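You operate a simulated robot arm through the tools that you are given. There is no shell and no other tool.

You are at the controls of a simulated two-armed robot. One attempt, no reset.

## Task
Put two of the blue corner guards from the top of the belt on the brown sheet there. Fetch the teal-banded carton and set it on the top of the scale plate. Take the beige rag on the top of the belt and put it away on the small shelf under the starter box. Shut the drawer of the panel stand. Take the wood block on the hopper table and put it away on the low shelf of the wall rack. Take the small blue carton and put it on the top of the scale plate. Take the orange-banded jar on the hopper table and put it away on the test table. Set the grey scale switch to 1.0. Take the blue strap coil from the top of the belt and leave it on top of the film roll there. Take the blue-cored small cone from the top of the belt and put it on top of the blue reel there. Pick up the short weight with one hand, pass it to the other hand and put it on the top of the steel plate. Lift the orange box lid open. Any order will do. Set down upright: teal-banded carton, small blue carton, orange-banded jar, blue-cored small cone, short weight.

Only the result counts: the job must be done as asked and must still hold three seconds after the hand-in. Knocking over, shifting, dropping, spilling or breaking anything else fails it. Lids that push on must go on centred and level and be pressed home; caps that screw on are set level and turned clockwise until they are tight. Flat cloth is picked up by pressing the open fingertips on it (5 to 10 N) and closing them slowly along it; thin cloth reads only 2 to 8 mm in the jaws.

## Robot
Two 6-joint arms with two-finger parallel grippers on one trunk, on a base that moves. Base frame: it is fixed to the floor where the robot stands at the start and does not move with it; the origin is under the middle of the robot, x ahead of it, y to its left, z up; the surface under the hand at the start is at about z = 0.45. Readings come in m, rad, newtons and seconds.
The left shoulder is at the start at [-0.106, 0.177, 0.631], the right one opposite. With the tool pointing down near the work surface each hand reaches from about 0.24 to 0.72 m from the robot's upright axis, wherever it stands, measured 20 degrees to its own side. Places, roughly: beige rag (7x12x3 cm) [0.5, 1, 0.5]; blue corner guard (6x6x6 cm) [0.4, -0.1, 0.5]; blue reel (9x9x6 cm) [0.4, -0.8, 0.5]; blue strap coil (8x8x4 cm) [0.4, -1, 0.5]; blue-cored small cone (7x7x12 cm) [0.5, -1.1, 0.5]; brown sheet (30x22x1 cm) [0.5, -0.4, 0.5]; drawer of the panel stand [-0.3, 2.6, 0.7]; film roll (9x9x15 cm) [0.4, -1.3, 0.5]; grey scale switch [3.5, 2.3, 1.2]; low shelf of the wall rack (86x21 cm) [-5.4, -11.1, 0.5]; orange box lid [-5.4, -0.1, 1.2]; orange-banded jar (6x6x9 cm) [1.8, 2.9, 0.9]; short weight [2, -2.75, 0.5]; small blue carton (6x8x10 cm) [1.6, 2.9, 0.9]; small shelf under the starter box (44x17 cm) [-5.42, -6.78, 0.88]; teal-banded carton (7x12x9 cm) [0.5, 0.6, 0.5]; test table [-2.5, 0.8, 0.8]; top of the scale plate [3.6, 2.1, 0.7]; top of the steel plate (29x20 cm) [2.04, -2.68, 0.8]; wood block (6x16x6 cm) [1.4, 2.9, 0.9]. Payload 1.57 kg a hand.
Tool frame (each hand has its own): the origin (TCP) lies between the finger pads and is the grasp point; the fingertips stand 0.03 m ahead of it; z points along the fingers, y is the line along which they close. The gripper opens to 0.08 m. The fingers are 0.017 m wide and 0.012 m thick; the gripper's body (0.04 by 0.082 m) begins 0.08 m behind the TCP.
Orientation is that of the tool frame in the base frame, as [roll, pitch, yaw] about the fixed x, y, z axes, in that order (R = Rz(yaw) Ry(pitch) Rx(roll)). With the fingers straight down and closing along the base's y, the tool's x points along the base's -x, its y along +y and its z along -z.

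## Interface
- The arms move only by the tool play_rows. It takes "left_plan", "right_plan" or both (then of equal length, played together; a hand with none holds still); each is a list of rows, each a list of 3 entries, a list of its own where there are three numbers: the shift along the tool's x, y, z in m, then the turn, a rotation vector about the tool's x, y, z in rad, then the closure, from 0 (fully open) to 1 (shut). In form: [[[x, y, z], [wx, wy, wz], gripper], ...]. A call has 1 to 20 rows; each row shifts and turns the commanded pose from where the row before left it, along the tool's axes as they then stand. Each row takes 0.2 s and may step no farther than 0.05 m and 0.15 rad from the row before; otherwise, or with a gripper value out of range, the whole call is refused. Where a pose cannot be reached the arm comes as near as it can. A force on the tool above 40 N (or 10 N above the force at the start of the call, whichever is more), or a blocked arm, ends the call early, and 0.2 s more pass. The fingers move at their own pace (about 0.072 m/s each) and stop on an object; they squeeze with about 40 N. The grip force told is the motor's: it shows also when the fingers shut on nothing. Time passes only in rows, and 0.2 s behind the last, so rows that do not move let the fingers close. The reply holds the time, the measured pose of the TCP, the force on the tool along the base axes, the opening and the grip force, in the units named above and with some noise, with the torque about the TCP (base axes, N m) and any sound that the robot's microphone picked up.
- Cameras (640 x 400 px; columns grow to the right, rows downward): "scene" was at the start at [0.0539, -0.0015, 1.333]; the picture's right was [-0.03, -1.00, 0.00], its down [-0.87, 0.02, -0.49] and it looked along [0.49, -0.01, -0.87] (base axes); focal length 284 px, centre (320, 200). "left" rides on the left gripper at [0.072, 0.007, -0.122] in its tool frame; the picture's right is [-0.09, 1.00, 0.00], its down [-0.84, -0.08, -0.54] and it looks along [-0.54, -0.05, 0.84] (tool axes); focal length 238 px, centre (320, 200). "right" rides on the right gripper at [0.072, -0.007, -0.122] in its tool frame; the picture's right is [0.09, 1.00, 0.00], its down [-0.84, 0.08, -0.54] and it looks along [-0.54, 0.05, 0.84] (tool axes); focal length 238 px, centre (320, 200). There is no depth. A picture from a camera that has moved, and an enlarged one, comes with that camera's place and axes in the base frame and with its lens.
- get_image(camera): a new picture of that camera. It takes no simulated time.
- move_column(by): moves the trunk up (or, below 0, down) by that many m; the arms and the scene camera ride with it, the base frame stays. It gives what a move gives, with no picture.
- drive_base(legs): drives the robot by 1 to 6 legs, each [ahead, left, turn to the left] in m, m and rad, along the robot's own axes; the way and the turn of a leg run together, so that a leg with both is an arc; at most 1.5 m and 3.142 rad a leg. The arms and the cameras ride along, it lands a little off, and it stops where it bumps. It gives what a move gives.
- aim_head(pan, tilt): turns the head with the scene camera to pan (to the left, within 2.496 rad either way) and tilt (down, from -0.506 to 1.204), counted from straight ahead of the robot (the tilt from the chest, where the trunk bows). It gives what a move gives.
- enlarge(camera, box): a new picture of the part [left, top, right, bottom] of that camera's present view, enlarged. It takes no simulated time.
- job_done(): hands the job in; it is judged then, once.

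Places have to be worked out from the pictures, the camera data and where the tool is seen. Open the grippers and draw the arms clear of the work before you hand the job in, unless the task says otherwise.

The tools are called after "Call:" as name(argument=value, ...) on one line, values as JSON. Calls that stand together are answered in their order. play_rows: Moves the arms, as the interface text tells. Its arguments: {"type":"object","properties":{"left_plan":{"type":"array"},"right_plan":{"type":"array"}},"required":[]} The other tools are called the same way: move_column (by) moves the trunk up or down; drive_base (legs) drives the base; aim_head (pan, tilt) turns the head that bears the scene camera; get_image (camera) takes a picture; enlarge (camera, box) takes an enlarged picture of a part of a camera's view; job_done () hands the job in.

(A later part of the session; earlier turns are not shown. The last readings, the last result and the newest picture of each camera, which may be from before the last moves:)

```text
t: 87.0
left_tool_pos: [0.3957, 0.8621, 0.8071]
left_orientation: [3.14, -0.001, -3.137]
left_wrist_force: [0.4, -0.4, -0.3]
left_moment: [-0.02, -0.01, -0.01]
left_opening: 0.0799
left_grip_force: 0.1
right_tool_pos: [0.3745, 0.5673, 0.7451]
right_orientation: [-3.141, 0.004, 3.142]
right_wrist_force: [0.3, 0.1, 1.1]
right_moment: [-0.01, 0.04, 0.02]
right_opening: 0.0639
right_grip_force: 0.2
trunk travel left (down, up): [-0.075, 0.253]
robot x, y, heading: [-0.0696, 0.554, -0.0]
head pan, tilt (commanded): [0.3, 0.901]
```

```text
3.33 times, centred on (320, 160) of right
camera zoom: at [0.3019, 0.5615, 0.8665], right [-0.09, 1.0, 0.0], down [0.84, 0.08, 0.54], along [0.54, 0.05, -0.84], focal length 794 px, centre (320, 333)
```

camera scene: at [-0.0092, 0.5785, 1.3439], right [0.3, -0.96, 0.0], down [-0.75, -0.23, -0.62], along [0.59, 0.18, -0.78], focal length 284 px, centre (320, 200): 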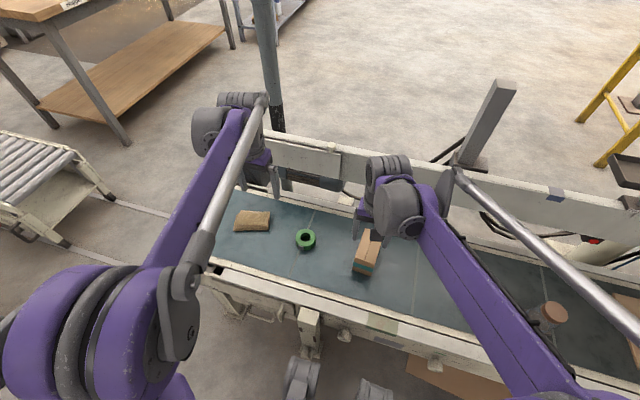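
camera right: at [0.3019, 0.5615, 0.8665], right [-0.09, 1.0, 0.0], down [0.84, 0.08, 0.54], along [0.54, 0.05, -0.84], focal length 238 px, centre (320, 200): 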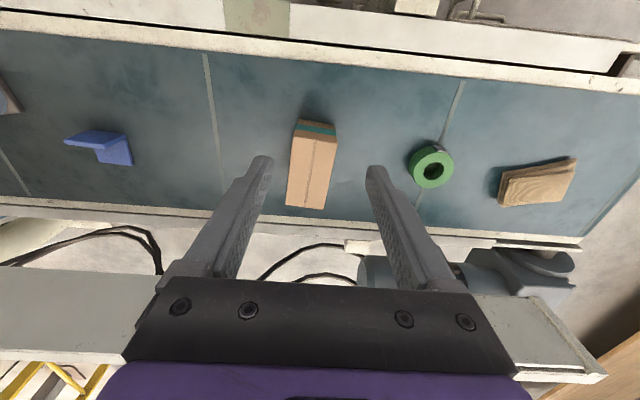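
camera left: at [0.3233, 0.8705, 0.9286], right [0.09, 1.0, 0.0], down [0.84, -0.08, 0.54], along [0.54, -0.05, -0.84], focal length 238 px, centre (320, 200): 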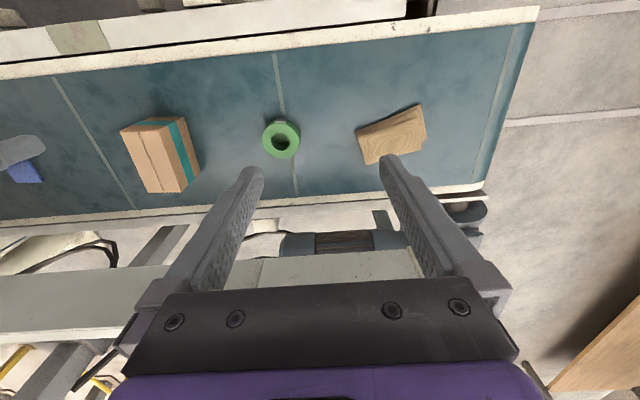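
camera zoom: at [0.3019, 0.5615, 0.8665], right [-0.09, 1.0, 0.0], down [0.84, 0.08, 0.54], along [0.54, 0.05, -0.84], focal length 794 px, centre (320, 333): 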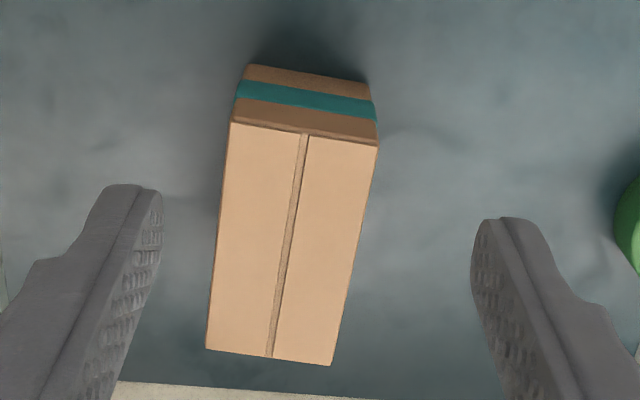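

Carton centre is about (0.470, 0.561), yaw about -0.072, ~6.4 cm wide. I rotate the right hand to match and come above it.

Call:
play_rows(right_plan=[[[0, 0, 0], [0, 0, 0.072], 0.0], [[-0.0481, 0.0005, 0.01], [0, 0, 0], 0.0], [[-0.0481, 0.0004, 0.01], [0, 0, 0], 0.0], [[0, 0, 0.045], [0, 0, 0], 0.0], [[0, 0, 0.045], [0, 0, 0], 0.0], [[0, 0, 0], [0, 0, 0], 0.0]])

Call:
get_image(camera="right")

Call:
get_image(camera="left")

```text
t: 88.4
left_tool_pos: [0.3955, 0.864, 0.8055]
left_orientation: [3.142, -0.001, -3.139]
left_wrist_force: [-0.6, -0.2, 0.5]
left_moment: [-0.01, 0.01, -0.03]
left_opening: 0.0801
left_grip_force: 0.1
right_tool_pos: [0.4687, 0.5607, 0.6364]
right_orientation: [3.14, 0.003, 3.069]
right_wrist_force: [-0.5, 0.1, 0.3]
right_moment: [0.0, 0.01, -0.04]
right_opening: 0.0801
right_grip_force: 0.1
trunk travel left (down, up): [-0.075, 0.253]
robot x, y, heading: [-0.0692, 0.5549, 0.002]
head pan, tilt (commanded): [0.3, 0.901]
```

```text
taken
camera right: at [0.3967, 0.5604, 0.7565], right [-0.02, 1.0, 0.0], down [0.84, 0.02, 0.54], along [0.54, 0.01, -0.84], focal length 238 px, centre (320, 200)
```

right: 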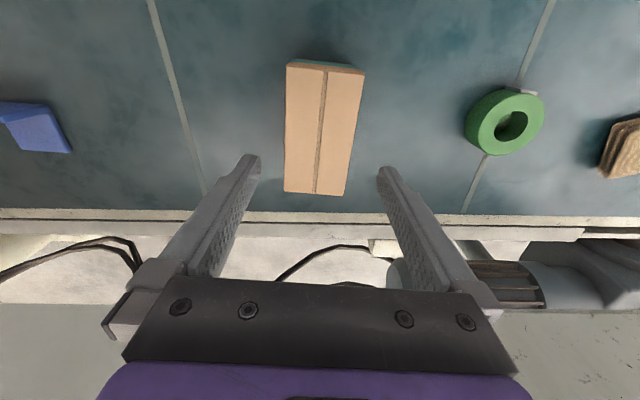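

```text
taken
camera left: at [0.3232, 0.8705, 0.9287], right [0.09, 1.0, 0.0], down [0.84, -0.08, 0.54], along [0.54, -0.05, -0.84], focal length 238 px, centre (320, 200)
```

left: 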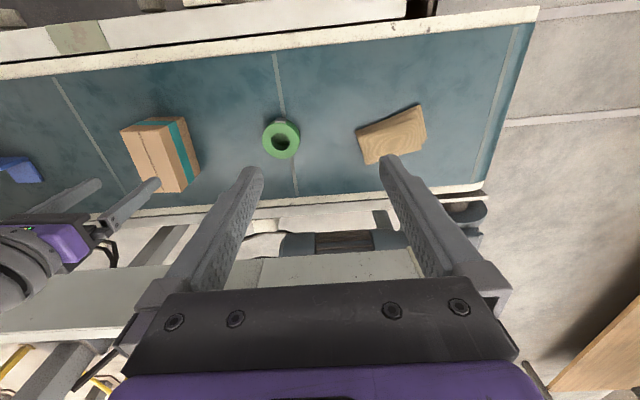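

Aligned. I descend around the carton to z≈0.50 and close.

Call:
play_rows(right_plan=[[[0, 0, 0.045], [0, 0, 0], 0.0], [[0, 0, 0.045], [0, 0, 0], 0.0], [[0, 0, 0.046], [0, 0, 0], 0.0], [[0, 0, 0], [0, 0, 0], 0.0], [[0, 0, 0], [0, 0, 0], 0.2], [[0, 0, 0], [0, 0, 0], 0.4], [[0, 0, 0], [0, 0, 0], 0.5], [[0, 0, 0], [0, 0, 0], 0.5]])

Call:
get_image(camera="right")

```text
t: 90.2
left_tool_pos: [0.396, 0.8626, 0.8057]
left_orientation: [3.141, -0.001, -3.138]
left_wrist_force: [0.0, 0.3, -0.5]
left_moment: [0.02, -0.05, -0.02]
left_opening: 0.0799
left_grip_force: 0.1
right_tool_pos: [0.4697, 0.5604, 0.4975]
right_orientation: [-3.141, 0.001, 3.069]
right_wrist_force: [-0.3, 0.4, 0.1]
right_moment: [0.02, 0.03, 0.0]
right_opening: 0.0651
right_grip_force: 40.0
trunk travel left (down, up): [-0.075, 0.253]
robot x, y, heading: [-0.0681, 0.5549, 0.003]
head pan, tilt (commanded): [0.3, 0.901]
```

```text
taken
camera right: at [0.3977, 0.5607, 0.6195], right [-0.02, 1.0, 0.0], down [0.84, 0.02, 0.54], along [0.54, 0.01, -0.84], focal length 238 px, centre (320, 200)
```

right: 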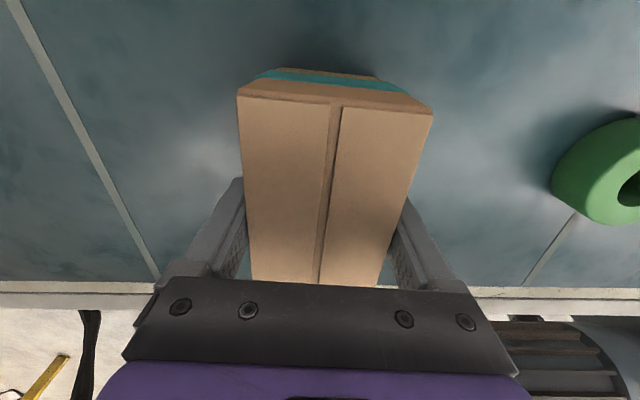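

Gripped at 65 mm. I lift the carton to carry height and then look for the route around the belt's left end.

Call:
play_rows(right_plan=[[[0, 0, -0.02], [0, 0, 0], 0.5], [[0, 0, -0.045], [0, 0, 0], 0.5], [[0, 0, -0.045], [0, 0, 0], 0.5], [[0, 0, -0.045], [0, 0, 0], 0.5], [[0, 0, -0.045], [0, 0, 0], 0.5], [[0.02, 0, -0.045], [0, 0, 0], 0.5], [[0.03, 0, -0.035], [0, 0, 0], 0.5], [[0.03, 0, -0.03], [0, 0, 0], 0.5], [[0.03, 0, -0.02], [0, 0, 0], 0.5]])

Call:
aim_head(pan=1.3, tilt=0.7)

Call:
get_image(camera="scene")

Call:
aim_head(pan=0.7, tilt=0.3)

Call:
get_image(camera="scene")

```text
t: 92.2
left_tool_pos: [0.3955, 0.8613, 0.8063]
left_orientation: [-3.141, 0.001, -3.139]
left_wrist_force: [0.1, 0.7, 0.3]
left_moment: [0.03, -0.04, -0.01]
left_opening: 0.0799
left_grip_force: 0.0
right_tool_pos: [0.3601, 0.5697, 0.8294]
right_orientation: [3.141, 0.002, 3.067]
right_wrist_force: [0.4, 0.3, -1.6]
right_moment: [0.01, -0.02, 0.02]
right_opening: 0.0649
right_grip_force: 40.0
trunk travel left (down, up): [-0.075, 0.253]
robot x, y, heading: [-0.0675, 0.5576, 0.004]
head pan, tilt (commanded): [0.3, 0.901]
```

```text
t: 93.5
left_tool_pos: [0.3963, 0.8634, 0.8057]
left_orientation: [-3.141, 0.001, -3.141]
left_wrist_force: [0.2, -0.9, 0.1]
left_moment: [0.0, 0.01, -0.01]
left_opening: 0.0801
left_grip_force: 0.1
right_tool_pos: [0.3608, 0.5703, 0.8288]
right_orientation: [-3.141, 0.001, 3.07]
right_wrist_force: [-0.1, -0.9, -2.7]
right_moment: [0.01, 0.01, -0.01]
right_opening: 0.0648
right_grip_force: 40.4
trunk travel left (down, up): [-0.075, 0.253]
robot x, y, heading: [-0.0676, 0.5563, -0.002]
head pan, tilt (commanded): [1.3, 0.7]
```

```text
taken
camera scene: at [-0.0585, 0.638, 1.3601], right [0.96, -0.27, 0.0], down [-0.17, -0.62, -0.76], along [0.2, 0.74, -0.64], focal length 284 px, centre (320, 200)
```

scene: 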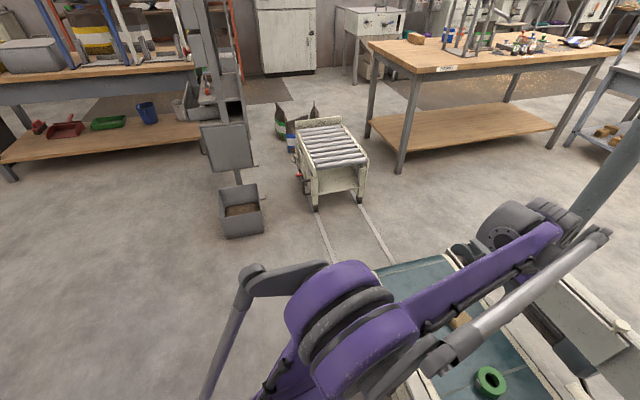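

```text
t: 94.5
left_tool_pos: [0.3949, 0.8629, 0.8069]
left_orientation: [-3.14, 0.0, -3.14]
left_wrist_force: [0.1, 0.1, -0.3]
left_moment: [-0.04, 0.02, -0.02]
left_opening: 0.0802
left_grip_force: 0.1
right_tool_pos: [0.362, 0.5697, 0.8297]
right_orientation: [-3.141, -0.001, 3.069]
right_wrist_force: [0.1, -0.4, -2.3]
right_moment: [-0.02, 0.0, 0.01]
right_opening: 0.0648
right_grip_force: 39.9
trunk travel left (down, up): [-0.075, 0.253]
robot x, y, heading: [-0.0673, 0.5551, 0.007]
head pan, tilt (commanded): [0.7, 0.3]
```

```text
taken
camera scene: at [-0.0098, 0.6164, 1.3962], right [0.65, -0.76, 0.0], down [-0.23, -0.19, -0.96], along [0.73, 0.62, -0.3], focal length 284 px, centre (320, 200)
```

scene: 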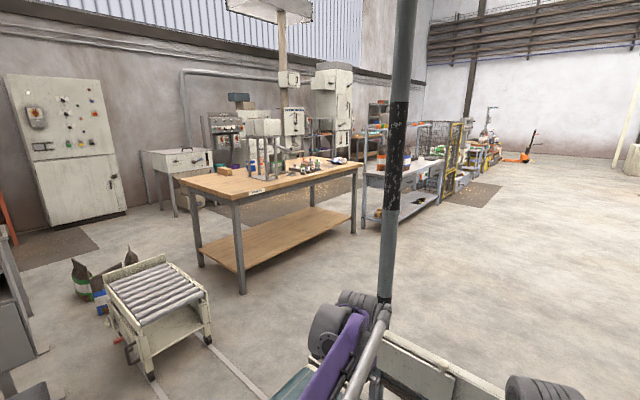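

The carton is secured. Before driving around the belt's left end, I check the gap between belt end and roller cart and my own footprint.

Call:
aim_head(pan=1.57, tilt=1.2)

Call:
get_image(camera="scene")

Call:
aim_head(pan=2.2, tilt=1.1)

Call:
get_image(camera="scene")

```text
t: 95.7
left_tool_pos: [0.3959, 0.8635, 0.8059]
left_orientation: [-3.141, 0.0, -3.141]
left_wrist_force: [0.4, 0.2, -0.8]
left_moment: [0.02, -0.03, 0.02]
left_opening: 0.0799
left_grip_force: 0.1
right_tool_pos: [0.3618, 0.5697, 0.8288]
right_orientation: [3.141, 0.0, 3.069]
right_wrist_force: [-0.8, 0.2, -2.5]
right_moment: [-0.01, 0.01, 0.01]
right_opening: 0.0646
right_grip_force: 40.1
trunk travel left (down, up): [-0.075, 0.253]
robot x, y, heading: [-0.0692, 0.5574, 0.002]
head pan, tilt (commanded): [1.571, 1.201]
```

```text
taken
camera scene: at [-0.0812, 0.6121, 1.3242], right [1.0, 0.0, 0.0], down [0.0, -0.93, -0.36], along [0.0, 0.36, -0.93], focal length 284 px, centre (320, 200)
```

scene: 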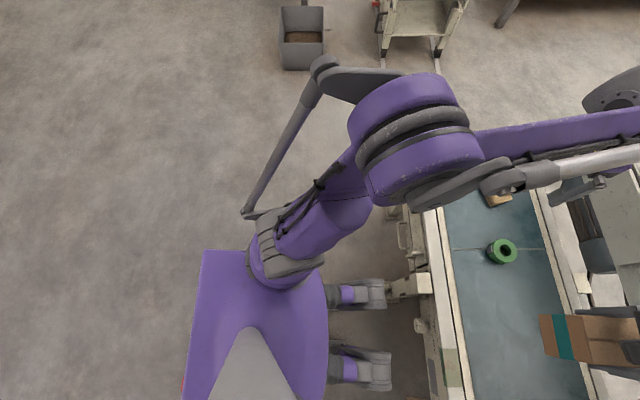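

```text
t: 96.7
left_tool_pos: [0.3956, 0.8616, 0.8061]
left_orientation: [-3.141, -0.001, -3.14]
left_wrist_force: [0.4, 0.1, 0.8]
left_moment: [-0.03, 0.02, 0.01]
left_opening: 0.0799
left_grip_force: 0.1
right_tool_pos: [0.361, 0.5698, 0.8284]
right_orientation: [-3.141, 0.003, 3.07]
right_wrist_force: [0.4, -0.2, -2.0]
right_moment: [0.03, 0.0, 0.02]
right_opening: 0.0648
right_grip_force: 40.0
trunk travel left (down, up): [-0.075, 0.253]
robot x, y, heading: [-0.0677, 0.5569, 0.001]
head pan, tilt (commanded): [2.201, 1.1]
```

```text
taken
camera scene: at [-0.1183, 0.6071, 1.3301], right [0.81, 0.59, 0.0], down [0.53, -0.72, -0.45], along [-0.27, 0.37, -0.89], focal length 284 px, centre (320, 200)
```

scene: 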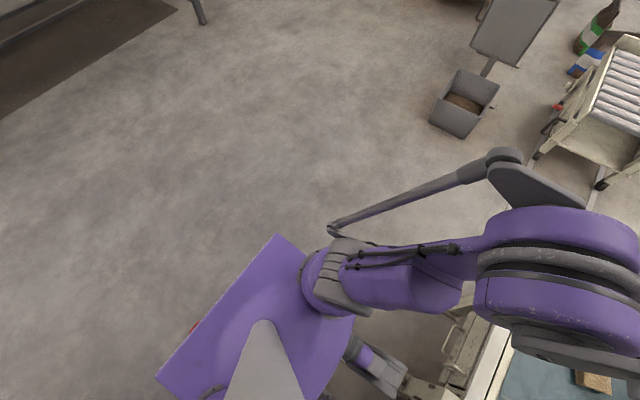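

The gap between belt end (y≈1.25) and roller cart/bin (y≈2.0) is wide enough for my base (~±0.27). I back off, then strafe left to y≈1.63.

Call:
drive_base(legs=[[-0.22, 0, 0], [0, 0.6, 0]])

Call:
drive_base(legs=[[0, 0.47, 0]])

Call:
aim_head(pan=0.0, tilt=0.8)

Call:
get_image(camera="scene")

```text
t: 103.7
left_tool_pos: [0.18, 1.4571, 0.8063]
left_orientation: [3.141, 0.0, 3.137]
left_wrist_force: [0.1, 0.9, 0.1]
left_moment: [0.01, 0.01, 0.02]
left_opening: 0.0801
left_grip_force: 0.0
right_tool_pos: [0.1435, 1.1657, 0.8289]
right_orientation: [-3.141, 0.001, 3.063]
right_wrist_force: [0.3, -0.2, -2.7]
right_moment: [0.0, 0.0, 0.0]
right_opening: 0.0649
right_grip_force: 39.8
trunk travel left (down, up): [-0.075, 0.253]
robot x, y, heading: [-0.2883, 1.1564, -0.006]
head pan, tilt (commanded): [2.201, 1.1]
```

```text
t: 108.3
left_tool_pos: [0.1829, 1.9251, 0.8062]
left_orientation: [3.141, 0.0, 3.136]
left_wrist_force: [0.2, 0.8, 0.7]
left_moment: [0.03, 0.02, -0.01]
left_opening: 0.0799
left_grip_force: 0.2
right_tool_pos: [0.1457, 1.6317, 0.8281]
right_orientation: [3.14, 0.0, 3.061]
right_wrist_force: [-0.2, 1.3, -1.9]
right_moment: [-0.04, 0.03, 0.01]
right_opening: 0.0645
right_grip_force: 40.3
trunk travel left (down, up): [-0.075, 0.253]
robot x, y, heading: [-0.2838, 1.6239, -0.004]
head pan, tilt (commanded): [2.201, 1.1]
```

```text
t: 110.4
left_tool_pos: [0.1831, 1.9248, 0.8061]
left_orientation: [-3.141, 0.0, 3.138]
left_wrist_force: [-0.1, 0.5, 0.2]
left_moment: [0.03, 0.0, 0.0]
left_opening: 0.0802
left_grip_force: 0.1
right_tool_pos: [0.1462, 1.6313, 0.8288]
right_orientation: [-3.14, 0.001, 3.062]
right_wrist_force: [0.0, 1.2, -1.8]
right_moment: [0.01, 0.01, -0.03]
right_opening: 0.0652
right_grip_force: 40.0
trunk travel left (down, up): [-0.075, 0.253]
robot x, y, heading: [-0.285, 1.621, -0.006]
head pan, tilt (commanded): [0.0, 0.799]
```

```text
taken
camera scene: at [-0.2155, 1.6206, 1.3518], right [-0.01, -1.0, 0.0], down [-0.72, 0.0, -0.7], along [0.7, 0.0, -0.72], focal length 284 px, centre (320, 200)
```

scene: 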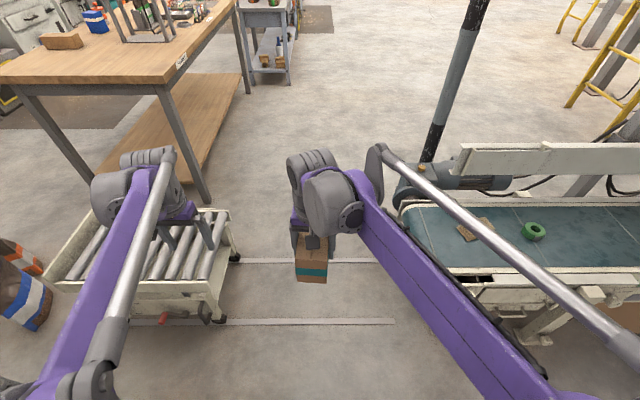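

The way through is clear at y≈1.68. I drive through the gap past the belt end and then look at the tables and scale.

Call:
drive_base(legs=[[0.35, 0.05, 0], [1.0, 0, 0]])

Call:
aim_head(pan=0.2, tilt=0.35)

Call:
get_image(camera="scene")

Call:
aim_head(pan=1.3, tilt=0.45)

Call:
get_image(camera="scene")

```text
t: 117.5
left_tool_pos: [1.5311, 1.97, 0.8051]
left_orientation: [3.141, 0.001, 3.141]
left_wrist_force: [1.0, 0.0, -0.2]
left_moment: [0.0, -0.01, -0.02]
left_opening: 0.0801
left_grip_force: 0.0
right_tool_pos: [1.4968, 1.6791, 0.8284]
right_orientation: [3.141, 0.0, 3.069]
right_wrist_force: [-0.3, 0.1, -2.4]
right_moment: [-0.01, 0.01, -0.03]
right_opening: 0.0647
right_grip_force: 39.7
trunk travel left (down, up): [-0.075, 0.253]
robot x, y, heading: [1.0666, 1.6628, 0.004]
head pan, tilt (commanded): [0.0, 0.799]
```

```text
t: 118.4
left_tool_pos: [1.5328, 1.9723, 0.8056]
left_orientation: [3.141, 0.0, 3.141]
left_wrist_force: [-0.3, -0.2, 0.4]
left_moment: [0.01, -0.02, 0.0]
left_opening: 0.0801
left_grip_force: 0.0
right_tool_pos: [1.4962, 1.6783, 0.8288]
right_orientation: [3.141, -0.001, 3.067]
right_wrist_force: [-0.3, 0.1, -2.4]
right_moment: [-0.02, -0.01, -0.01]
right_opening: 0.0653
right_grip_force: 40.3
trunk travel left (down, up): [-0.075, 0.253]
robot x, y, heading: [1.0644, 1.6645, 0.002]
head pan, tilt (commanded): [0.201, 0.351]
```

```text
taken
camera scene: at [1.1453, 1.6835, 1.3914], right [0.2, -0.98, 0.0], down [-0.34, -0.07, -0.94], along [0.92, 0.19, -0.34], focal length 284 px, centre (320, 200)
```

scene: 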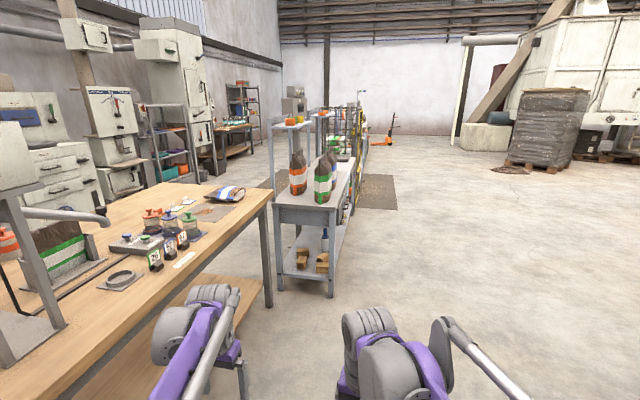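

```text
t: 119.7
left_tool_pos: [1.531, 1.9717, 0.8054]
left_orientation: [-3.14, 0.001, 3.141]
left_wrist_force: [0.0, -0.6, 0.5]
left_moment: [0.01, 0.01, 0.01]
left_opening: 0.0798
left_grip_force: 0.1
right_tool_pos: [1.4962, 1.6781, 0.8292]
right_orientation: [-3.14, 0.001, 3.065]
right_wrist_force: [-1.0, 0.3, -2.8]
right_moment: [0.0, 0.0, 0.01]
right_opening: 0.0649
right_grip_force: 39.7
trunk travel left (down, up): [-0.075, 0.253]
robot x, y, heading: [1.0659, 1.6594, 0.001]
head pan, tilt (commanded): [1.3, 0.45]
```

```text
taken
camera scene: at [1.0786, 1.7536, 1.3823], right [0.96, -0.27, 0.0], down [-0.12, -0.42, -0.9], along [0.24, 0.87, -0.44], focal length 284 px, centre (320, 200)
```

scene: 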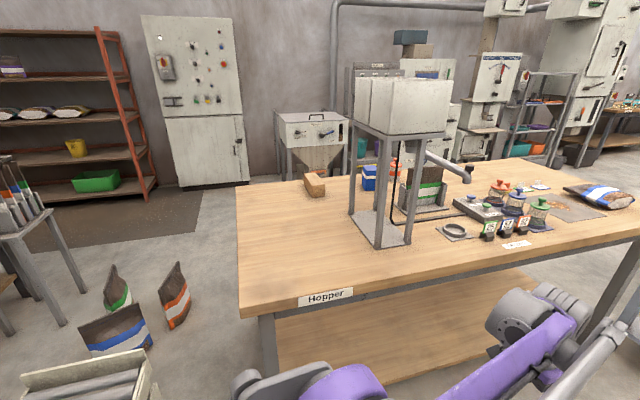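

The hopper-table items sit near its far edge (y≈2.9 of 2.30–3.07), so I'll need a route behind it. First I head toward the scale and look around from there.

Call:
drive_base(legs=[[1.2, -0.35, 0], [0.9, -0.1, 0]])

Call:
aim_head(pan=1.0, tilt=0.4)

Call:
get_image(camera="scene")

Call:
aim_head(pan=0.2, tilt=0.3)

Call:
get_image(camera="scene")

Call:
aim_head(pan=1.8, tilt=0.3)

Call:
get_image(camera="scene")

```text
t: 130.4
left_tool_pos: [3.6365, 1.5239, 0.8052]
left_orientation: [-3.141, -0.001, -3.137]
left_wrist_force: [0.2, 0.0, 0.3]
left_moment: [-0.02, 0.03, 0.01]
left_opening: 0.0801
left_grip_force: 0.0
right_tool_pos: [3.6026, 1.2327, 0.8271]
right_orientation: [3.141, 0.0, 3.069]
right_wrist_force: [1.0, 0.9, -2.3]
right_moment: [-0.01, 0.01, 0.0]
right_opening: 0.0645
right_grip_force: 40.0
trunk travel left (down, up): [-0.075, 0.253]
robot x, y, heading: [3.1709, 1.2215, 0.002]
head pan, tilt (commanded): [1.3, 0.45]
```

```text
t: 131.2
left_tool_pos: [3.6364, 1.5248, 0.8054]
left_orientation: [3.141, -0.001, -3.139]
left_wrist_force: [0.0, -0.4, -0.8]
left_moment: [-0.01, -0.02, -0.01]
left_opening: 0.0801
left_grip_force: 0.0
right_tool_pos: [3.6022, 1.2329, 0.8299]
right_orientation: [3.14, -0.001, 3.069]
right_wrist_force: [0.4, -0.6, -2.1]
right_moment: [0.02, 0.02, -0.02]
right_opening: 0.0648
right_grip_force: 39.7
trunk travel left (down, up): [-0.075, 0.253]
robot x, y, heading: [3.1715, 1.2175, 0.001]
head pan, tilt (commanded): [1.0, 0.4]
```

```text
taken
camera scene: at [3.2098, 1.2958, 1.3869], right [0.84, -0.54, 0.0], down [-0.21, -0.33, -0.92], along [0.49, 0.78, -0.39], focal length 284 px, centre (320, 200)
```

scene: 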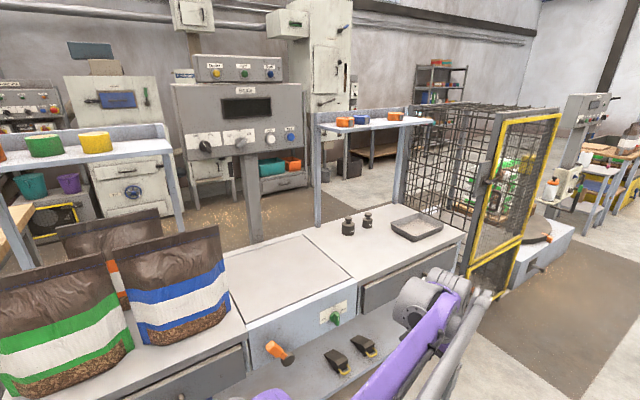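

```text
t: 132.3
left_tool_pos: [3.6366, 1.5258, 0.806]
left_orientation: [3.141, 0.0, -3.139]
left_wrist_force: [0.0, -0.3, -0.9]
left_moment: [-0.04, -0.02, -0.01]
left_opening: 0.0801
left_grip_force: 0.1
right_tool_pos: [3.6021, 1.233, 0.8286]
right_orientation: [-3.141, 0.0, 3.071]
right_wrist_force: [0.1, 0.1, -2.7]
right_moment: [-0.03, -0.01, 0.01]
right_opening: 0.0649
right_grip_force: 39.7
trunk travel left (down, up): [-0.075, 0.253]
robot x, y, heading: [3.1728, 1.2195, 0.006]
head pan, tilt (commanded): [0.201, 0.3]
```

```text
taken
camera scene: at [3.2516, 1.2367, 1.3962], right [0.2, -0.98, 0.0], down [-0.29, -0.06, -0.96], along [0.94, 0.19, -0.3], focal length 284 px, centre (320, 200)
```

scene: 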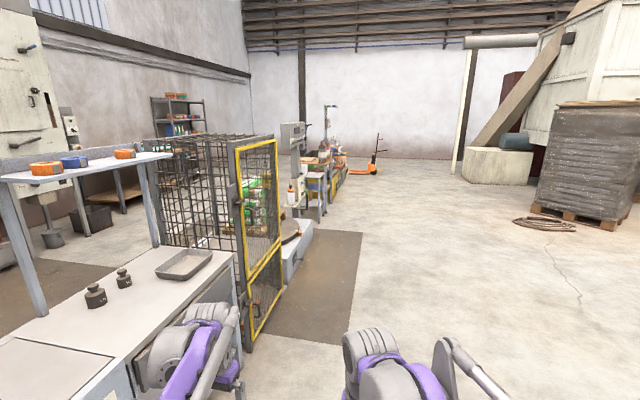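

```text
t: 134.0
left_tool_pos: [3.6354, 1.526, 0.8045]
left_orientation: [3.141, 0.0, -3.137]
left_wrist_force: [-0.8, -0.1, 0.3]
left_moment: [0.04, 0.02, 0.02]
left_opening: 0.0799
left_grip_force: 0.2
right_tool_pos: [3.6019, 1.2331, 0.8284]
right_orientation: [-3.141, -0.001, 3.069]
right_wrist_force: [0.2, 0.5, -3.1]
right_moment: [-0.02, 0.02, 0.02]
right_opening: 0.065
right_grip_force: 39.7
trunk travel left (down, up): [-0.075, 0.253]
robot x, y, heading: [3.1737, 1.215, 0.007]
head pan, tilt (commanded): [1.799, 0.3]
```

```text
taken
camera scene: at [3.1387, 1.3085, 1.3962], right [0.97, 0.23, 0.0], down [0.07, -0.29, -0.96], along [-0.22, 0.93, -0.3], focal length 284 px, centre (320, 200)
```

scene: 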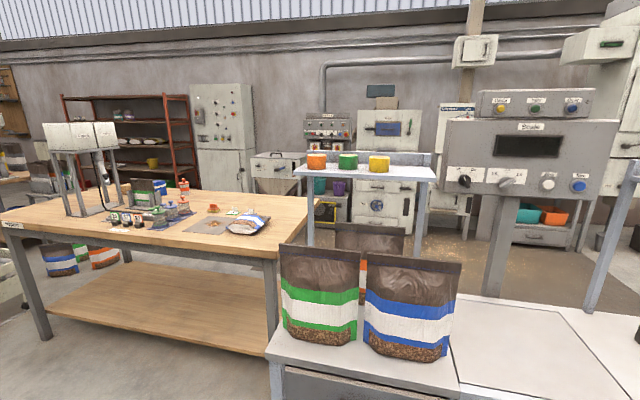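

I see the scale plate (about x 3.36–3.78, y 1.96–2.36, z≈0.7) and the console behind it. I turn to face +y and go in front of the plate.

Call:
drive_base(legs=[[0, 0, 1.571], [0.0, -0.42, 0], [0.3, 0, 0]])

Call:
aim_head(pan=0.0, tilt=0.75)

Call:
get_image(camera="scene")

Call:
aim_head(pan=0.0, tilt=0.15)

Call:
get_image(camera="scene")

```text
t: 143.7
left_tool_pos: [3.2835, 1.98, 0.806]
left_orientation: [3.141, -0.002, -1.565]
left_wrist_force: [-0.2, -0.6, 0.1]
left_moment: [0.0, 0.0, 0.0]
left_opening: 0.0802
left_grip_force: 0.1
right_tool_pos: [3.5766, 1.9456, 0.8287]
right_orientation: [3.141, 0.001, -1.643]
right_wrist_force: [-0.3, 0.2, -2.5]
right_moment: [-0.05, -0.01, 0.03]
right_opening: 0.0647
right_grip_force: 40.5
trunk travel left (down, up): [-0.075, 0.253]
robot x, y, heading: [3.5915, 1.5163, 1.573]
head pan, tilt (commanded): [1.799, 0.3]
```

```text
t: 145.5
left_tool_pos: [3.2832, 1.9789, 0.8062]
left_orientation: [3.141, 0.0, -1.567]
left_wrist_force: [-0.9, -0.1, 0.1]
left_moment: [0.02, -0.01, -0.02]
left_opening: 0.0799
left_grip_force: 0.0
right_tool_pos: [3.5771, 1.9448, 0.8292]
right_orientation: [-3.141, 0.001, -1.643]
right_wrist_force: [-0.2, 0.2, -2.3]
right_moment: [0.0, 0.01, -0.04]
right_opening: 0.0647
right_grip_force: 40.1
trunk travel left (down, up): [-0.075, 0.253]
robot x, y, heading: [3.5929, 1.51, 1.573]
head pan, tilt (commanded): [0.0, 0.75]
```

```text
taken
camera scene: at [3.5901, 1.5878, 1.3559], right [1.0, 0.0, 0.0], down [0.0, -0.68, -0.73], along [0.0, 0.73, -0.68], focal length 284 px, centre (320, 200)
```

scene: 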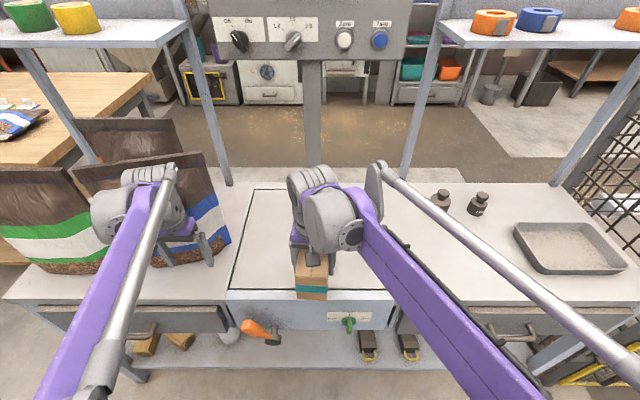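

```text
t: 146.5
left_tool_pos: [3.2842, 1.9794, 0.8058]
left_orientation: [-3.14, 0.001, -1.568]
left_wrist_force: [-0.5, -0.4, -0.3]
left_moment: [-0.01, -0.01, -0.01]
left_opening: 0.08
left_grip_force: 0.0
right_tool_pos: [3.5773, 1.9457, 0.8286]
right_orientation: [-3.141, 0.001, -1.641]
right_wrist_force: [-0.4, 0.7, -3.2]
right_moment: [0.0, 0.02, 0.0]
right_opening: 0.0645
right_grip_force: 40.2
trunk travel left (down, up): [-0.075, 0.253]
robot x, y, heading: [3.5922, 1.5142, 1.577]
head pan, tilt (commanded): [0.0, 0.15]
```

```text
taken
camera scene: at [3.5901, 1.5977, 1.4101], right [1.0, 0.0, 0.0], down [0.0, -0.15, -0.99], along [0.0, 0.99, -0.15], focal length 284 px, centre (320, 200)
```

scene: 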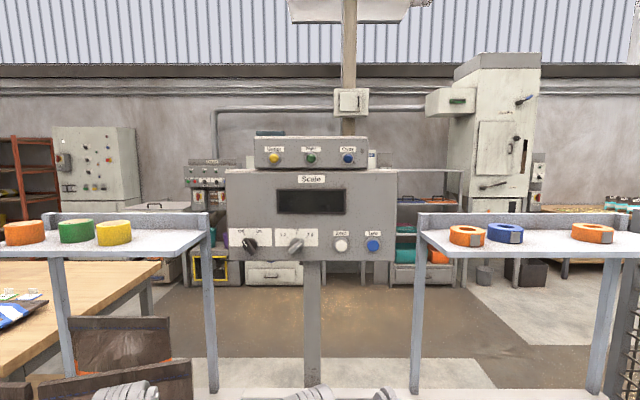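

The left hand is close to the brown bags, so I draw it back first; meanwhile I zoom on the console's switches.

Call:
play_rows(left_plan=[[[0.04, -0.03, 0], [0, 0, 0], 0], [[0.04, -0.03, 0], [0, 0, 0], 0], [[0.04, -0.03, 0], [0, 0, 0], 0]])

Call:
enlarge(camera="scene", box=[220, 160, 410, 280])

Call:
get_image(camera="right")

```text
t: 147.3
left_tool_pos: [3.3748, 1.8576, 0.8065]
left_orientation: [-3.141, 0.001, -1.566]
left_wrist_force: [-0.1, 0.8, -0.4]
left_moment: [0.01, 0.0, -0.02]
left_opening: 0.0801
left_grip_force: 0.1
right_tool_pos: [3.5759, 1.9453, 0.8279]
right_orientation: [3.141, 0.001, -1.643]
right_wrist_force: [0.0, 0.3, -2.3]
right_moment: [-0.01, 0.0, 0.0]
right_opening: 0.065
right_grip_force: 39.5
trunk travel left (down, up): [-0.075, 0.253]
robot x, y, heading: [3.5883, 1.5123, 1.579]
head pan, tilt (commanded): [0.0, 0.15]
```

```text
3.33 times, centred on (315, 220) of scene
camera zoom: at [3.5904, 1.5965, 1.4103], right [1.0, 0.0, 0.0], down [0.0, -0.15, -0.99], along [0.0, 0.99, -0.15], focal length 948 px, centre (337, 133)
```

zoom: 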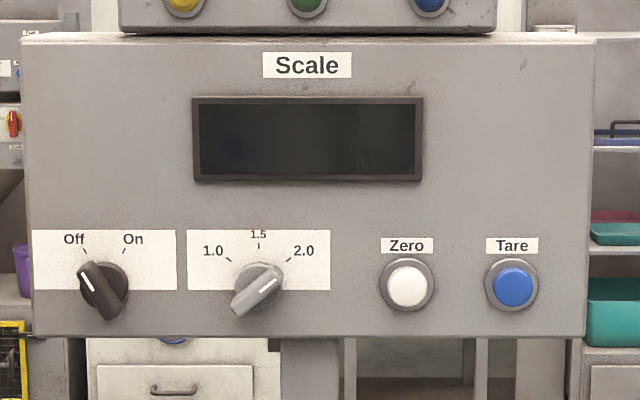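

```text
taken
camera right: at [3.5778, 1.8732, 0.9504], right [-1.0, -0.02, 0.0], down [-0.02, 0.84, 0.54], along [-0.01, 0.54, -0.84], focal length 238 px, centre (320, 200)
```

right: 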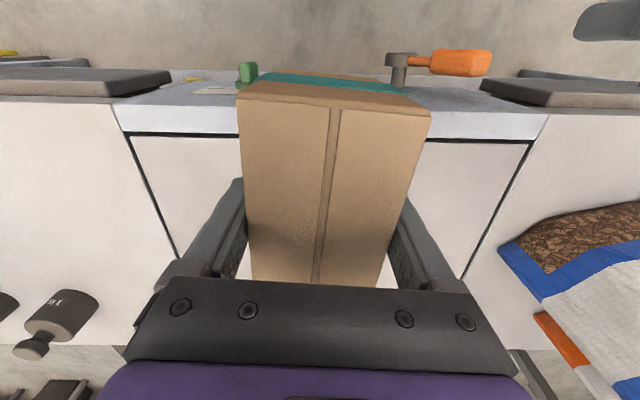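

The grey knob currently points to 2.0; it needs ~90° counter-clockwise to 1.0. First I place the teal carton on the plate at about (3.67, 2.12).

Call:
play_rows(right_plan=[[[-0.0363, -0.0162, 0], [0, 0, 0], 0.5], [[-0.0363, -0.0162, 0], [0, 0, 0], 0.5], [[-0.0363, -0.0162, 0], [0, 0, 0], 0.5], [[-0.0363, -0.0162, 0], [0, 0, 0], 0.5], [[-0.0363, -0.0162, 0], [0, 0, 0], 0.5], [[0, 0, 0.03], [0, 0, 0], 0.5], [[0, 0, 0.025], [0, 0, 0], 0.5], [[0, 0, 0.01], [0, 0, 0], 0.5], [[0, 0, 0], [0, 0, 0], 0.5]])

Call:
aim_head(pan=0.0, tilt=0.75)

Call:
get_image(camera="scene")

Call:
get_image(camera="right")

```text
t: 149.2
left_tool_pos: [3.3744, 1.8572, 0.8062]
left_orientation: [3.142, 0.002, -1.566]
left_wrist_force: [1.1, -0.5, -0.1]
left_moment: [-0.04, 0.01, 0.01]
left_opening: 0.08
left_grip_force: 0.1
right_tool_pos: [3.6698, 2.1188, 0.768]
right_orientation: [-3.141, 0.006, -1.642]
right_wrist_force: [-0.9, 0.1, 19.9]
right_moment: [-0.04, -0.03, -0.05]
right_opening: 0.0645
right_grip_force: 39.8
trunk travel left (down, up): [-0.075, 0.253]
robot x, y, heading: [3.5914, 1.5231, 1.573]
head pan, tilt (commanded): [0.0, 0.15]
stopped in row 9 (right hand): the force on the tool passed its limit at 44 N (the readings are from after the stop); the commanded pose is now the measured one
```

```text
t: 150.2
left_tool_pos: [3.3751, 1.8568, 0.8062]
left_orientation: [-3.141, 0.004, -1.565]
left_wrist_force: [-0.4, -0.4, 1.0]
left_moment: [0.0, 0.01, 0.02]
left_opening: 0.0797
left_grip_force: 0.1
right_tool_pos: [3.6693, 2.119, 0.7672]
right_orientation: [3.14, 0.007, -1.642]
right_wrist_force: [-0.6, 4.4, 38.6]
right_moment: [-0.98, 0.12, 0.13]
right_opening: 0.065
right_grip_force: 40.2
trunk travel left (down, up): [-0.075, 0.253]
robot x, y, heading: [3.5904, 1.5143, 1.571]
head pan, tilt (commanded): [0.0, 0.75]
```

```text
taken
camera scene: at [3.5896, 1.5851, 1.3562], right [1.0, 0.0, 0.0], down [0.0, -0.68, -0.73], along [0.0, 0.73, -0.68], focal length 284 px, centre (320, 200)
```

scene: 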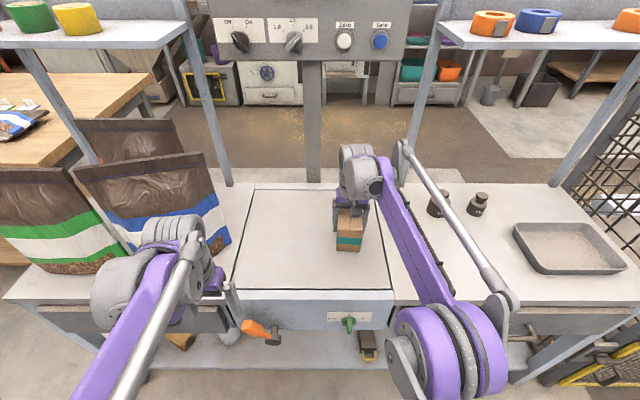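

```text
taken
camera right: at [3.6712, 2.0474, 0.8883], right [-1.0, -0.02, 0.0], down [-0.02, 0.84, 0.55], along [-0.01, 0.55, -0.84], focal length 238 px, centre (320, 200)
```

right: 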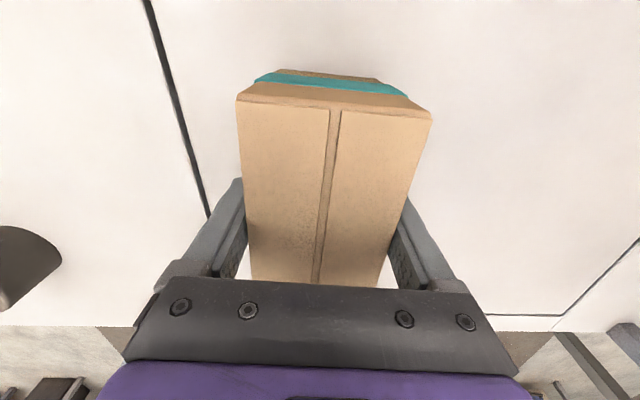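

The plate is at ~0.72; contact was reached. I relieve the force, open, and rise.

Call:
play_rows(right_plan=[[[0, 0, -0.002], [0, 0, 0], 0.5], [[0, 0, -0.001], [0, 0, 0], 0.5], [[0, 0, 0], [0, 0, 0], 0.5]])

```text
t: 151.0
left_tool_pos: [3.3751, 1.8594, 0.8053]
left_orientation: [3.141, 0.0, -1.567]
left_wrist_force: [0.0, 1.3, -0.5]
left_moment: [0.0, -0.03, -0.01]
left_opening: 0.08
left_grip_force: 0.0
right_tool_pos: [3.6712, 2.12, 0.7679]
right_orientation: [-3.141, 0.002, -1.643]
right_wrist_force: [-0.5, 0.1, 0.3]
right_moment: [0.02, -0.03, 0.01]
right_opening: 0.0646
right_grip_force: 40.6
trunk travel left (down, up): [-0.075, 0.253]
robot x, y, heading: [3.5951, 1.5135, 1.573]
head pan, tilt (commanded): [0.0, 0.75]
```

Force is near zero with the carton resting. I open and rise.

Call:
play_rows(right_plan=[[[0, 0, 0], [0, 0, 0], 0.3], [[0, 0, 0], [0, 0, 0], 0.0], [[0, 0, 0], [0, 0, 0], 0.0], [[0, 0, -0.04], [0, 0, 0], 0.0], [[0, 0, -0.05], [0, 0, 0], 0.0], [[0, 0, -0.05], [0, 0, 0], 0.0], [[0.03, 0, -0.03], [0, 0, 0], 0.0], [[0.045, 0, 0], [0, 0, 0], 0.0], [[0.045, 0, 0], [0, 0, 0], 0.0], [[0.045, 0, 0], [0, 0, 0], 0.0]])

Call:
get_image(camera="scene")

Call:
get_image(camera="right")

```text
t: 153.2
left_tool_pos: [3.3748, 1.858, 0.8053]
left_orientation: [-3.14, 0.003, -1.565]
left_wrist_force: [0.4, 0.5, -0.3]
left_moment: [0.02, -0.02, 0.03]
left_opening: 0.08
left_grip_force: 0.1
right_tool_pos: [3.66, 1.9392, 0.9171]
right_orientation: [3.14, 0.003, -1.642]
right_wrist_force: [0.1, 0.3, 0.2]
right_moment: [0.03, -0.02, 0.0]
right_opening: 0.0799
right_grip_force: 0.2
right hand out of reach, approached as far as the arm can: row 6
trunk travel left (down, up): [-0.075, 0.253]
robot x, y, heading: [3.5924, 1.5174, 1.566]
head pan, tilt (commanded): [0.0, 0.75]
```

```text
taken
camera scene: at [3.5902, 1.5868, 1.3559], right [1.0, 0.0, 0.0], down [0.0, -0.68, -0.73], along [0.0, 0.73, -0.68], focal length 284 px, centre (320, 200)
```

scene: 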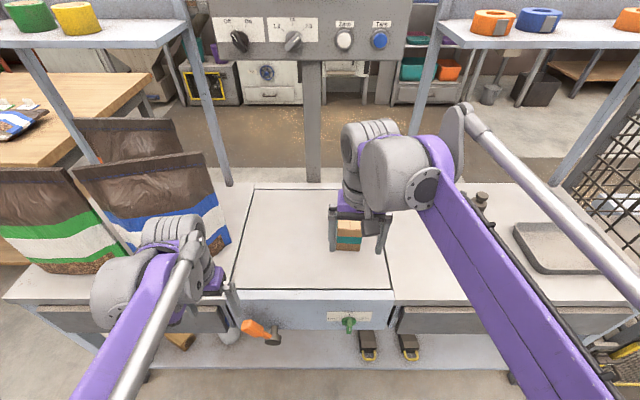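

```text
taken
camera right: at [3.662, 1.8663, 1.0382], right [-1.0, -0.02, 0.0], down [-0.02, 0.84, 0.55], along [-0.01, 0.55, -0.84], focal length 238 px, centre (320, 200)
```

right: 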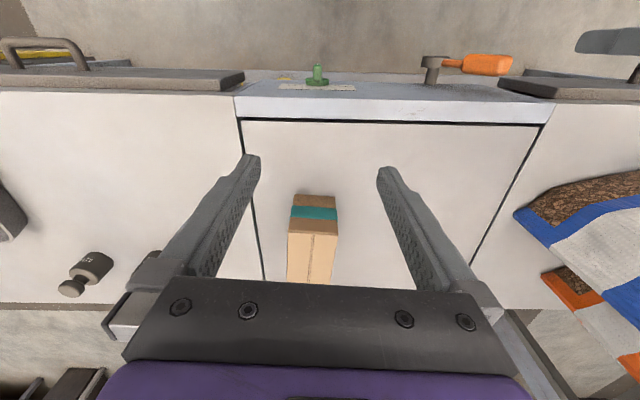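

The teal carton stands on the plate. Now for the switch: I raise the trunk and bring the left hand into a horizontal posture.

Call:
move_column(by=0.25)

Call:
aim_head(pan=0.05, tilt=0.55)

Call:
enlarge(camera="scene", box=[220, 80, 420, 240])

Call:
get_image(camera="scene")

```text
t: 155.8
left_tool_pos: [3.3754, 1.8577, 1.0545]
left_orientation: [-3.141, 0.001, -1.565]
left_wrist_force: [-0.5, -0.1, -0.5]
left_moment: [0.01, 0.0, -0.02]
left_opening: 0.08
left_grip_force: 0.1
right_tool_pos: [3.6603, 1.938, 1.1657]
right_orientation: [-3.14, 0.003, -1.643]
right_wrist_force: [-0.8, 0.0, -0.3]
right_moment: [-0.02, 0.0, 0.0]
right_opening: 0.0799
right_grip_force: 0.1
trunk travel left (down, up): [-0.325, 0.003]
robot x, y, heading: [3.5943, 1.5142, 1.572]
head pan, tilt (commanded): [0.0, 0.75]
```

```text
t: 156.5
left_tool_pos: [3.375, 1.8578, 1.055]
left_orientation: [-3.14, 0.0, -1.566]
left_wrist_force: [0.7, 1.1, 0.0]
left_moment: [0.02, -0.02, -0.02]
left_opening: 0.0801
left_grip_force: 0.0
right_tool_pos: [3.6607, 1.9386, 1.1656]
right_orientation: [-3.141, 0.003, -1.643]
right_wrist_force: [-0.2, -0.3, 0.7]
right_moment: [-0.05, 0.04, -0.02]
right_opening: 0.0801
right_grip_force: 0.2
trunk travel left (down, up): [-0.325, 0.003]
robot x, y, heading: [3.5928, 1.5132, 1.569]
head pan, tilt (commanded): [0.051, 0.55]
```

```text
2.50 times, centred on (320, 160) of scene
camera zoom: at [3.5857, 1.5618, 1.6326], right [1.0, 0.05, 0.0], down [0.03, -0.52, -0.85], along [-0.05, 0.85, -0.52], focal length 711 px, centre (320, 300)
```

zoom: 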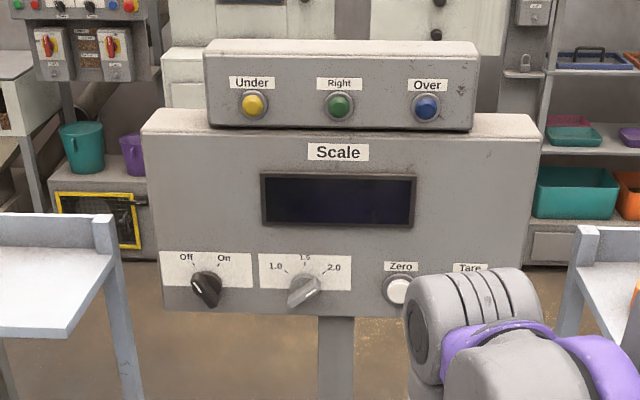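

```text
taken
camera scene: at [3.5857, 1.5618, 1.6326], right [1.0, 0.05, 0.0], down [0.03, -0.52, -0.85], along [-0.05, 0.85, -0.52], focal length 284 px, centre (320, 200)
```

scene: 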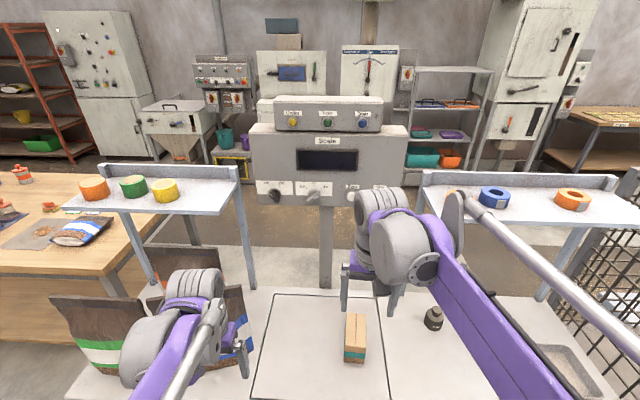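

The knob is triangulated at about (3.52, 2.345, 1.169). I move the right hand aside, then swing the left hand forward into a horizontal pose in front of the knob.

Call:
play_rows(right_plan=[[[0.02, -0.04, 0], [0, 0, 0], 0], [[0.02, -0.04, 0], [0, 0, 0], 0], [[0.02, -0.04, 0], [0, 0, 0], 0], [[0.02, -0.04, 0], [0, 0, 0], 0]])

Call:
play_rows(left_plan=[[[-0.0252, -0.0122, -0.00955], [0, -0.1309, 0], 0.5], [[-0.02623, -0.0122, -0.00618], [0, -0.1309, 0], 0.5], [[-0.02681, -0.0122, -0.0027], [0, -0.1309, 0], 0.5], [[-0.02694, -0.0122, 0.00082], [0, -0.1309, 0], 0.5], [[-0.0266, -0.0122, 0.00433], [0, -0.1309, 0], 0.5], [[-0.0258, -0.0122, 0.00776], [0, -0.1309, 0], 0.5], [[-0.02457, -0.0122, 0.01107], [0, -0.1309, 0], 0.5], [[-0.02292, -0.0122, 0.01418], [0, -0.1309, 0], 0.5], [[-0.02087, -0.0122, 0.01704], [0, -0.1309, 0], 0.5], [[-0.01846, -0.0122, 0.01963], [0, -0.1309, 0], 0.5], [[-0.01574, -0.0122, 0.02187], [0, -0.1309, 0], 0.5], [[-0.01276, -0.0122, 0.02373], [0, -0.1309, 0], 0.5]])

Call:
get_image(camera="scene")

Call:
get_image(camera="left")

```text
t: 157.5
left_tool_pos: [3.3753, 1.8583, 1.0557]
left_orientation: [3.14, 0.002, -1.566]
left_wrist_force: [0.0, 0.3, 0.1]
left_moment: [0.04, 0.0, 0.02]
left_opening: 0.0802
left_grip_force: 0.0
right_tool_pos: [3.815, 1.8471, 1.166]
right_orientation: [3.14, 0.006, -1.639]
right_wrist_force: [0.5, 0.3, -0.4]
right_moment: [0.0, 0.04, -0.03]
right_opening: 0.08
right_grip_force: 0.1
trunk travel left (down, up): [-0.325, 0.003]
robot x, y, heading: [3.5913, 1.5117, 1.577]
head pan, tilt (commanded): [0.051, 0.55]
```

```text
t: 160.1
left_tool_pos: [3.5204, 2.1632, 1.1695]
left_orientation: [0.734, 1.57, 2.31]
left_wrist_force: [-0.5, 0.0, 0.3]
left_moment: [0.01, 0.01, 0.03]
left_opening: 0.04
left_grip_force: 0.1
right_tool_pos: [3.8148, 1.849, 1.1662]
right_orientation: [-3.141, 0.004, -1.642]
right_wrist_force: [-0.5, 0.0, 0.2]
right_moment: [-0.02, -0.01, 0.03]
right_opening: 0.0801
right_grip_force: 0.1
trunk travel left (down, up): [-0.325, 0.003]
robot x, y, heading: [3.5936, 1.5129, 1.574]
head pan, tilt (commanded): [0.051, 0.55]
```

```text
taken
camera scene: at [3.5861, 1.5634, 1.6327], right [1.0, 0.05, 0.0], down [0.03, -0.52, -0.85], along [-0.05, 0.85, -0.52], focal length 284 px, centre (320, 200)
```

scene: 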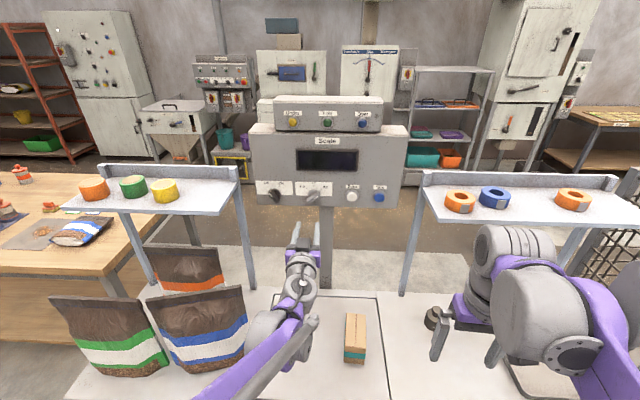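

```text
taken
camera left: at [3.5138, 2.0418, 1.0982], right [-1.0, 0.0, 0.09], down [0.08, -0.54, 0.84], along [0.05, 0.84, 0.54], focal length 238 px, centre (320, 200)
```

left: 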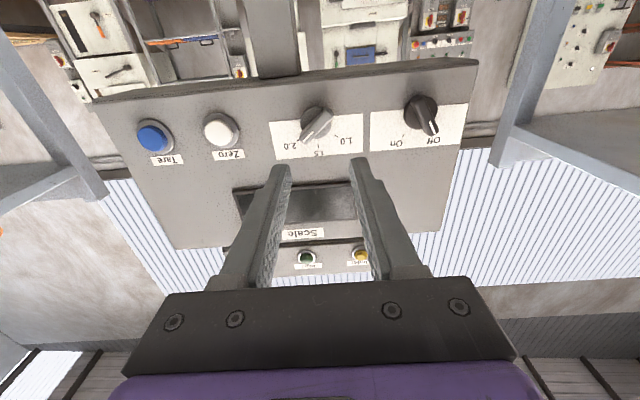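

Good pose. I zoom the left camera on the knob for exact bar orientation.

Call:
enlarge(camera="left", box=[260, 85, 380, 165])

Call:
enlarge(camera="scene", box=[250, 160, 370, 300])

```text
5.00 times, centred on (320, 125) of left
camera zoom: at [3.5138, 2.0418, 1.0982], right [-1.0, 0.0, 0.09], down [0.08, -0.54, 0.84], along [0.05, 0.84, 0.54], focal length 1192 px, centre (320, 575)
```

zoom: 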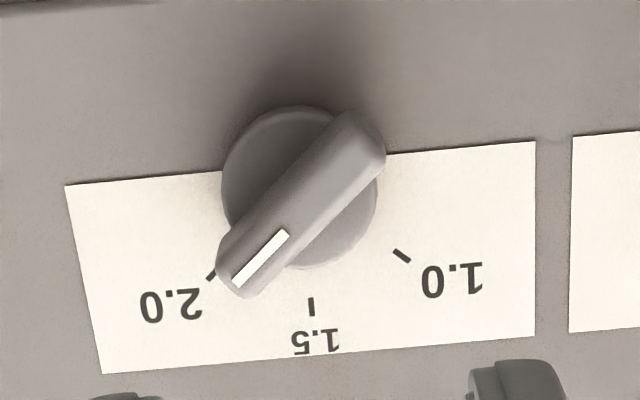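

```text
2.86 times, centred on (310, 230) of scene
camera zoom: at [3.5861, 1.5634, 1.6327], right [1.0, 0.05, 0.0], down [0.03, -0.52, -0.85], along [-0.05, 0.85, -0.52], focal length 812 px, centre (349, 114)
```

zoom: 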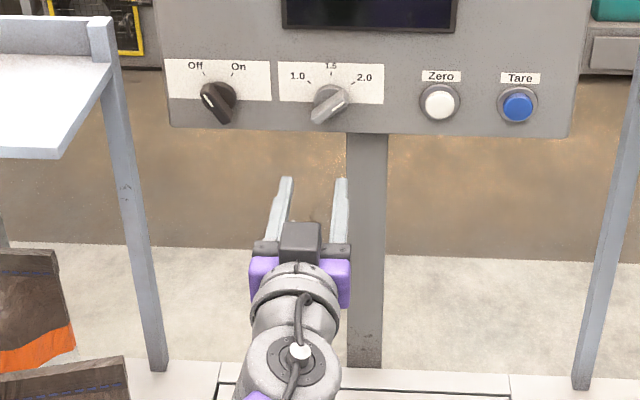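

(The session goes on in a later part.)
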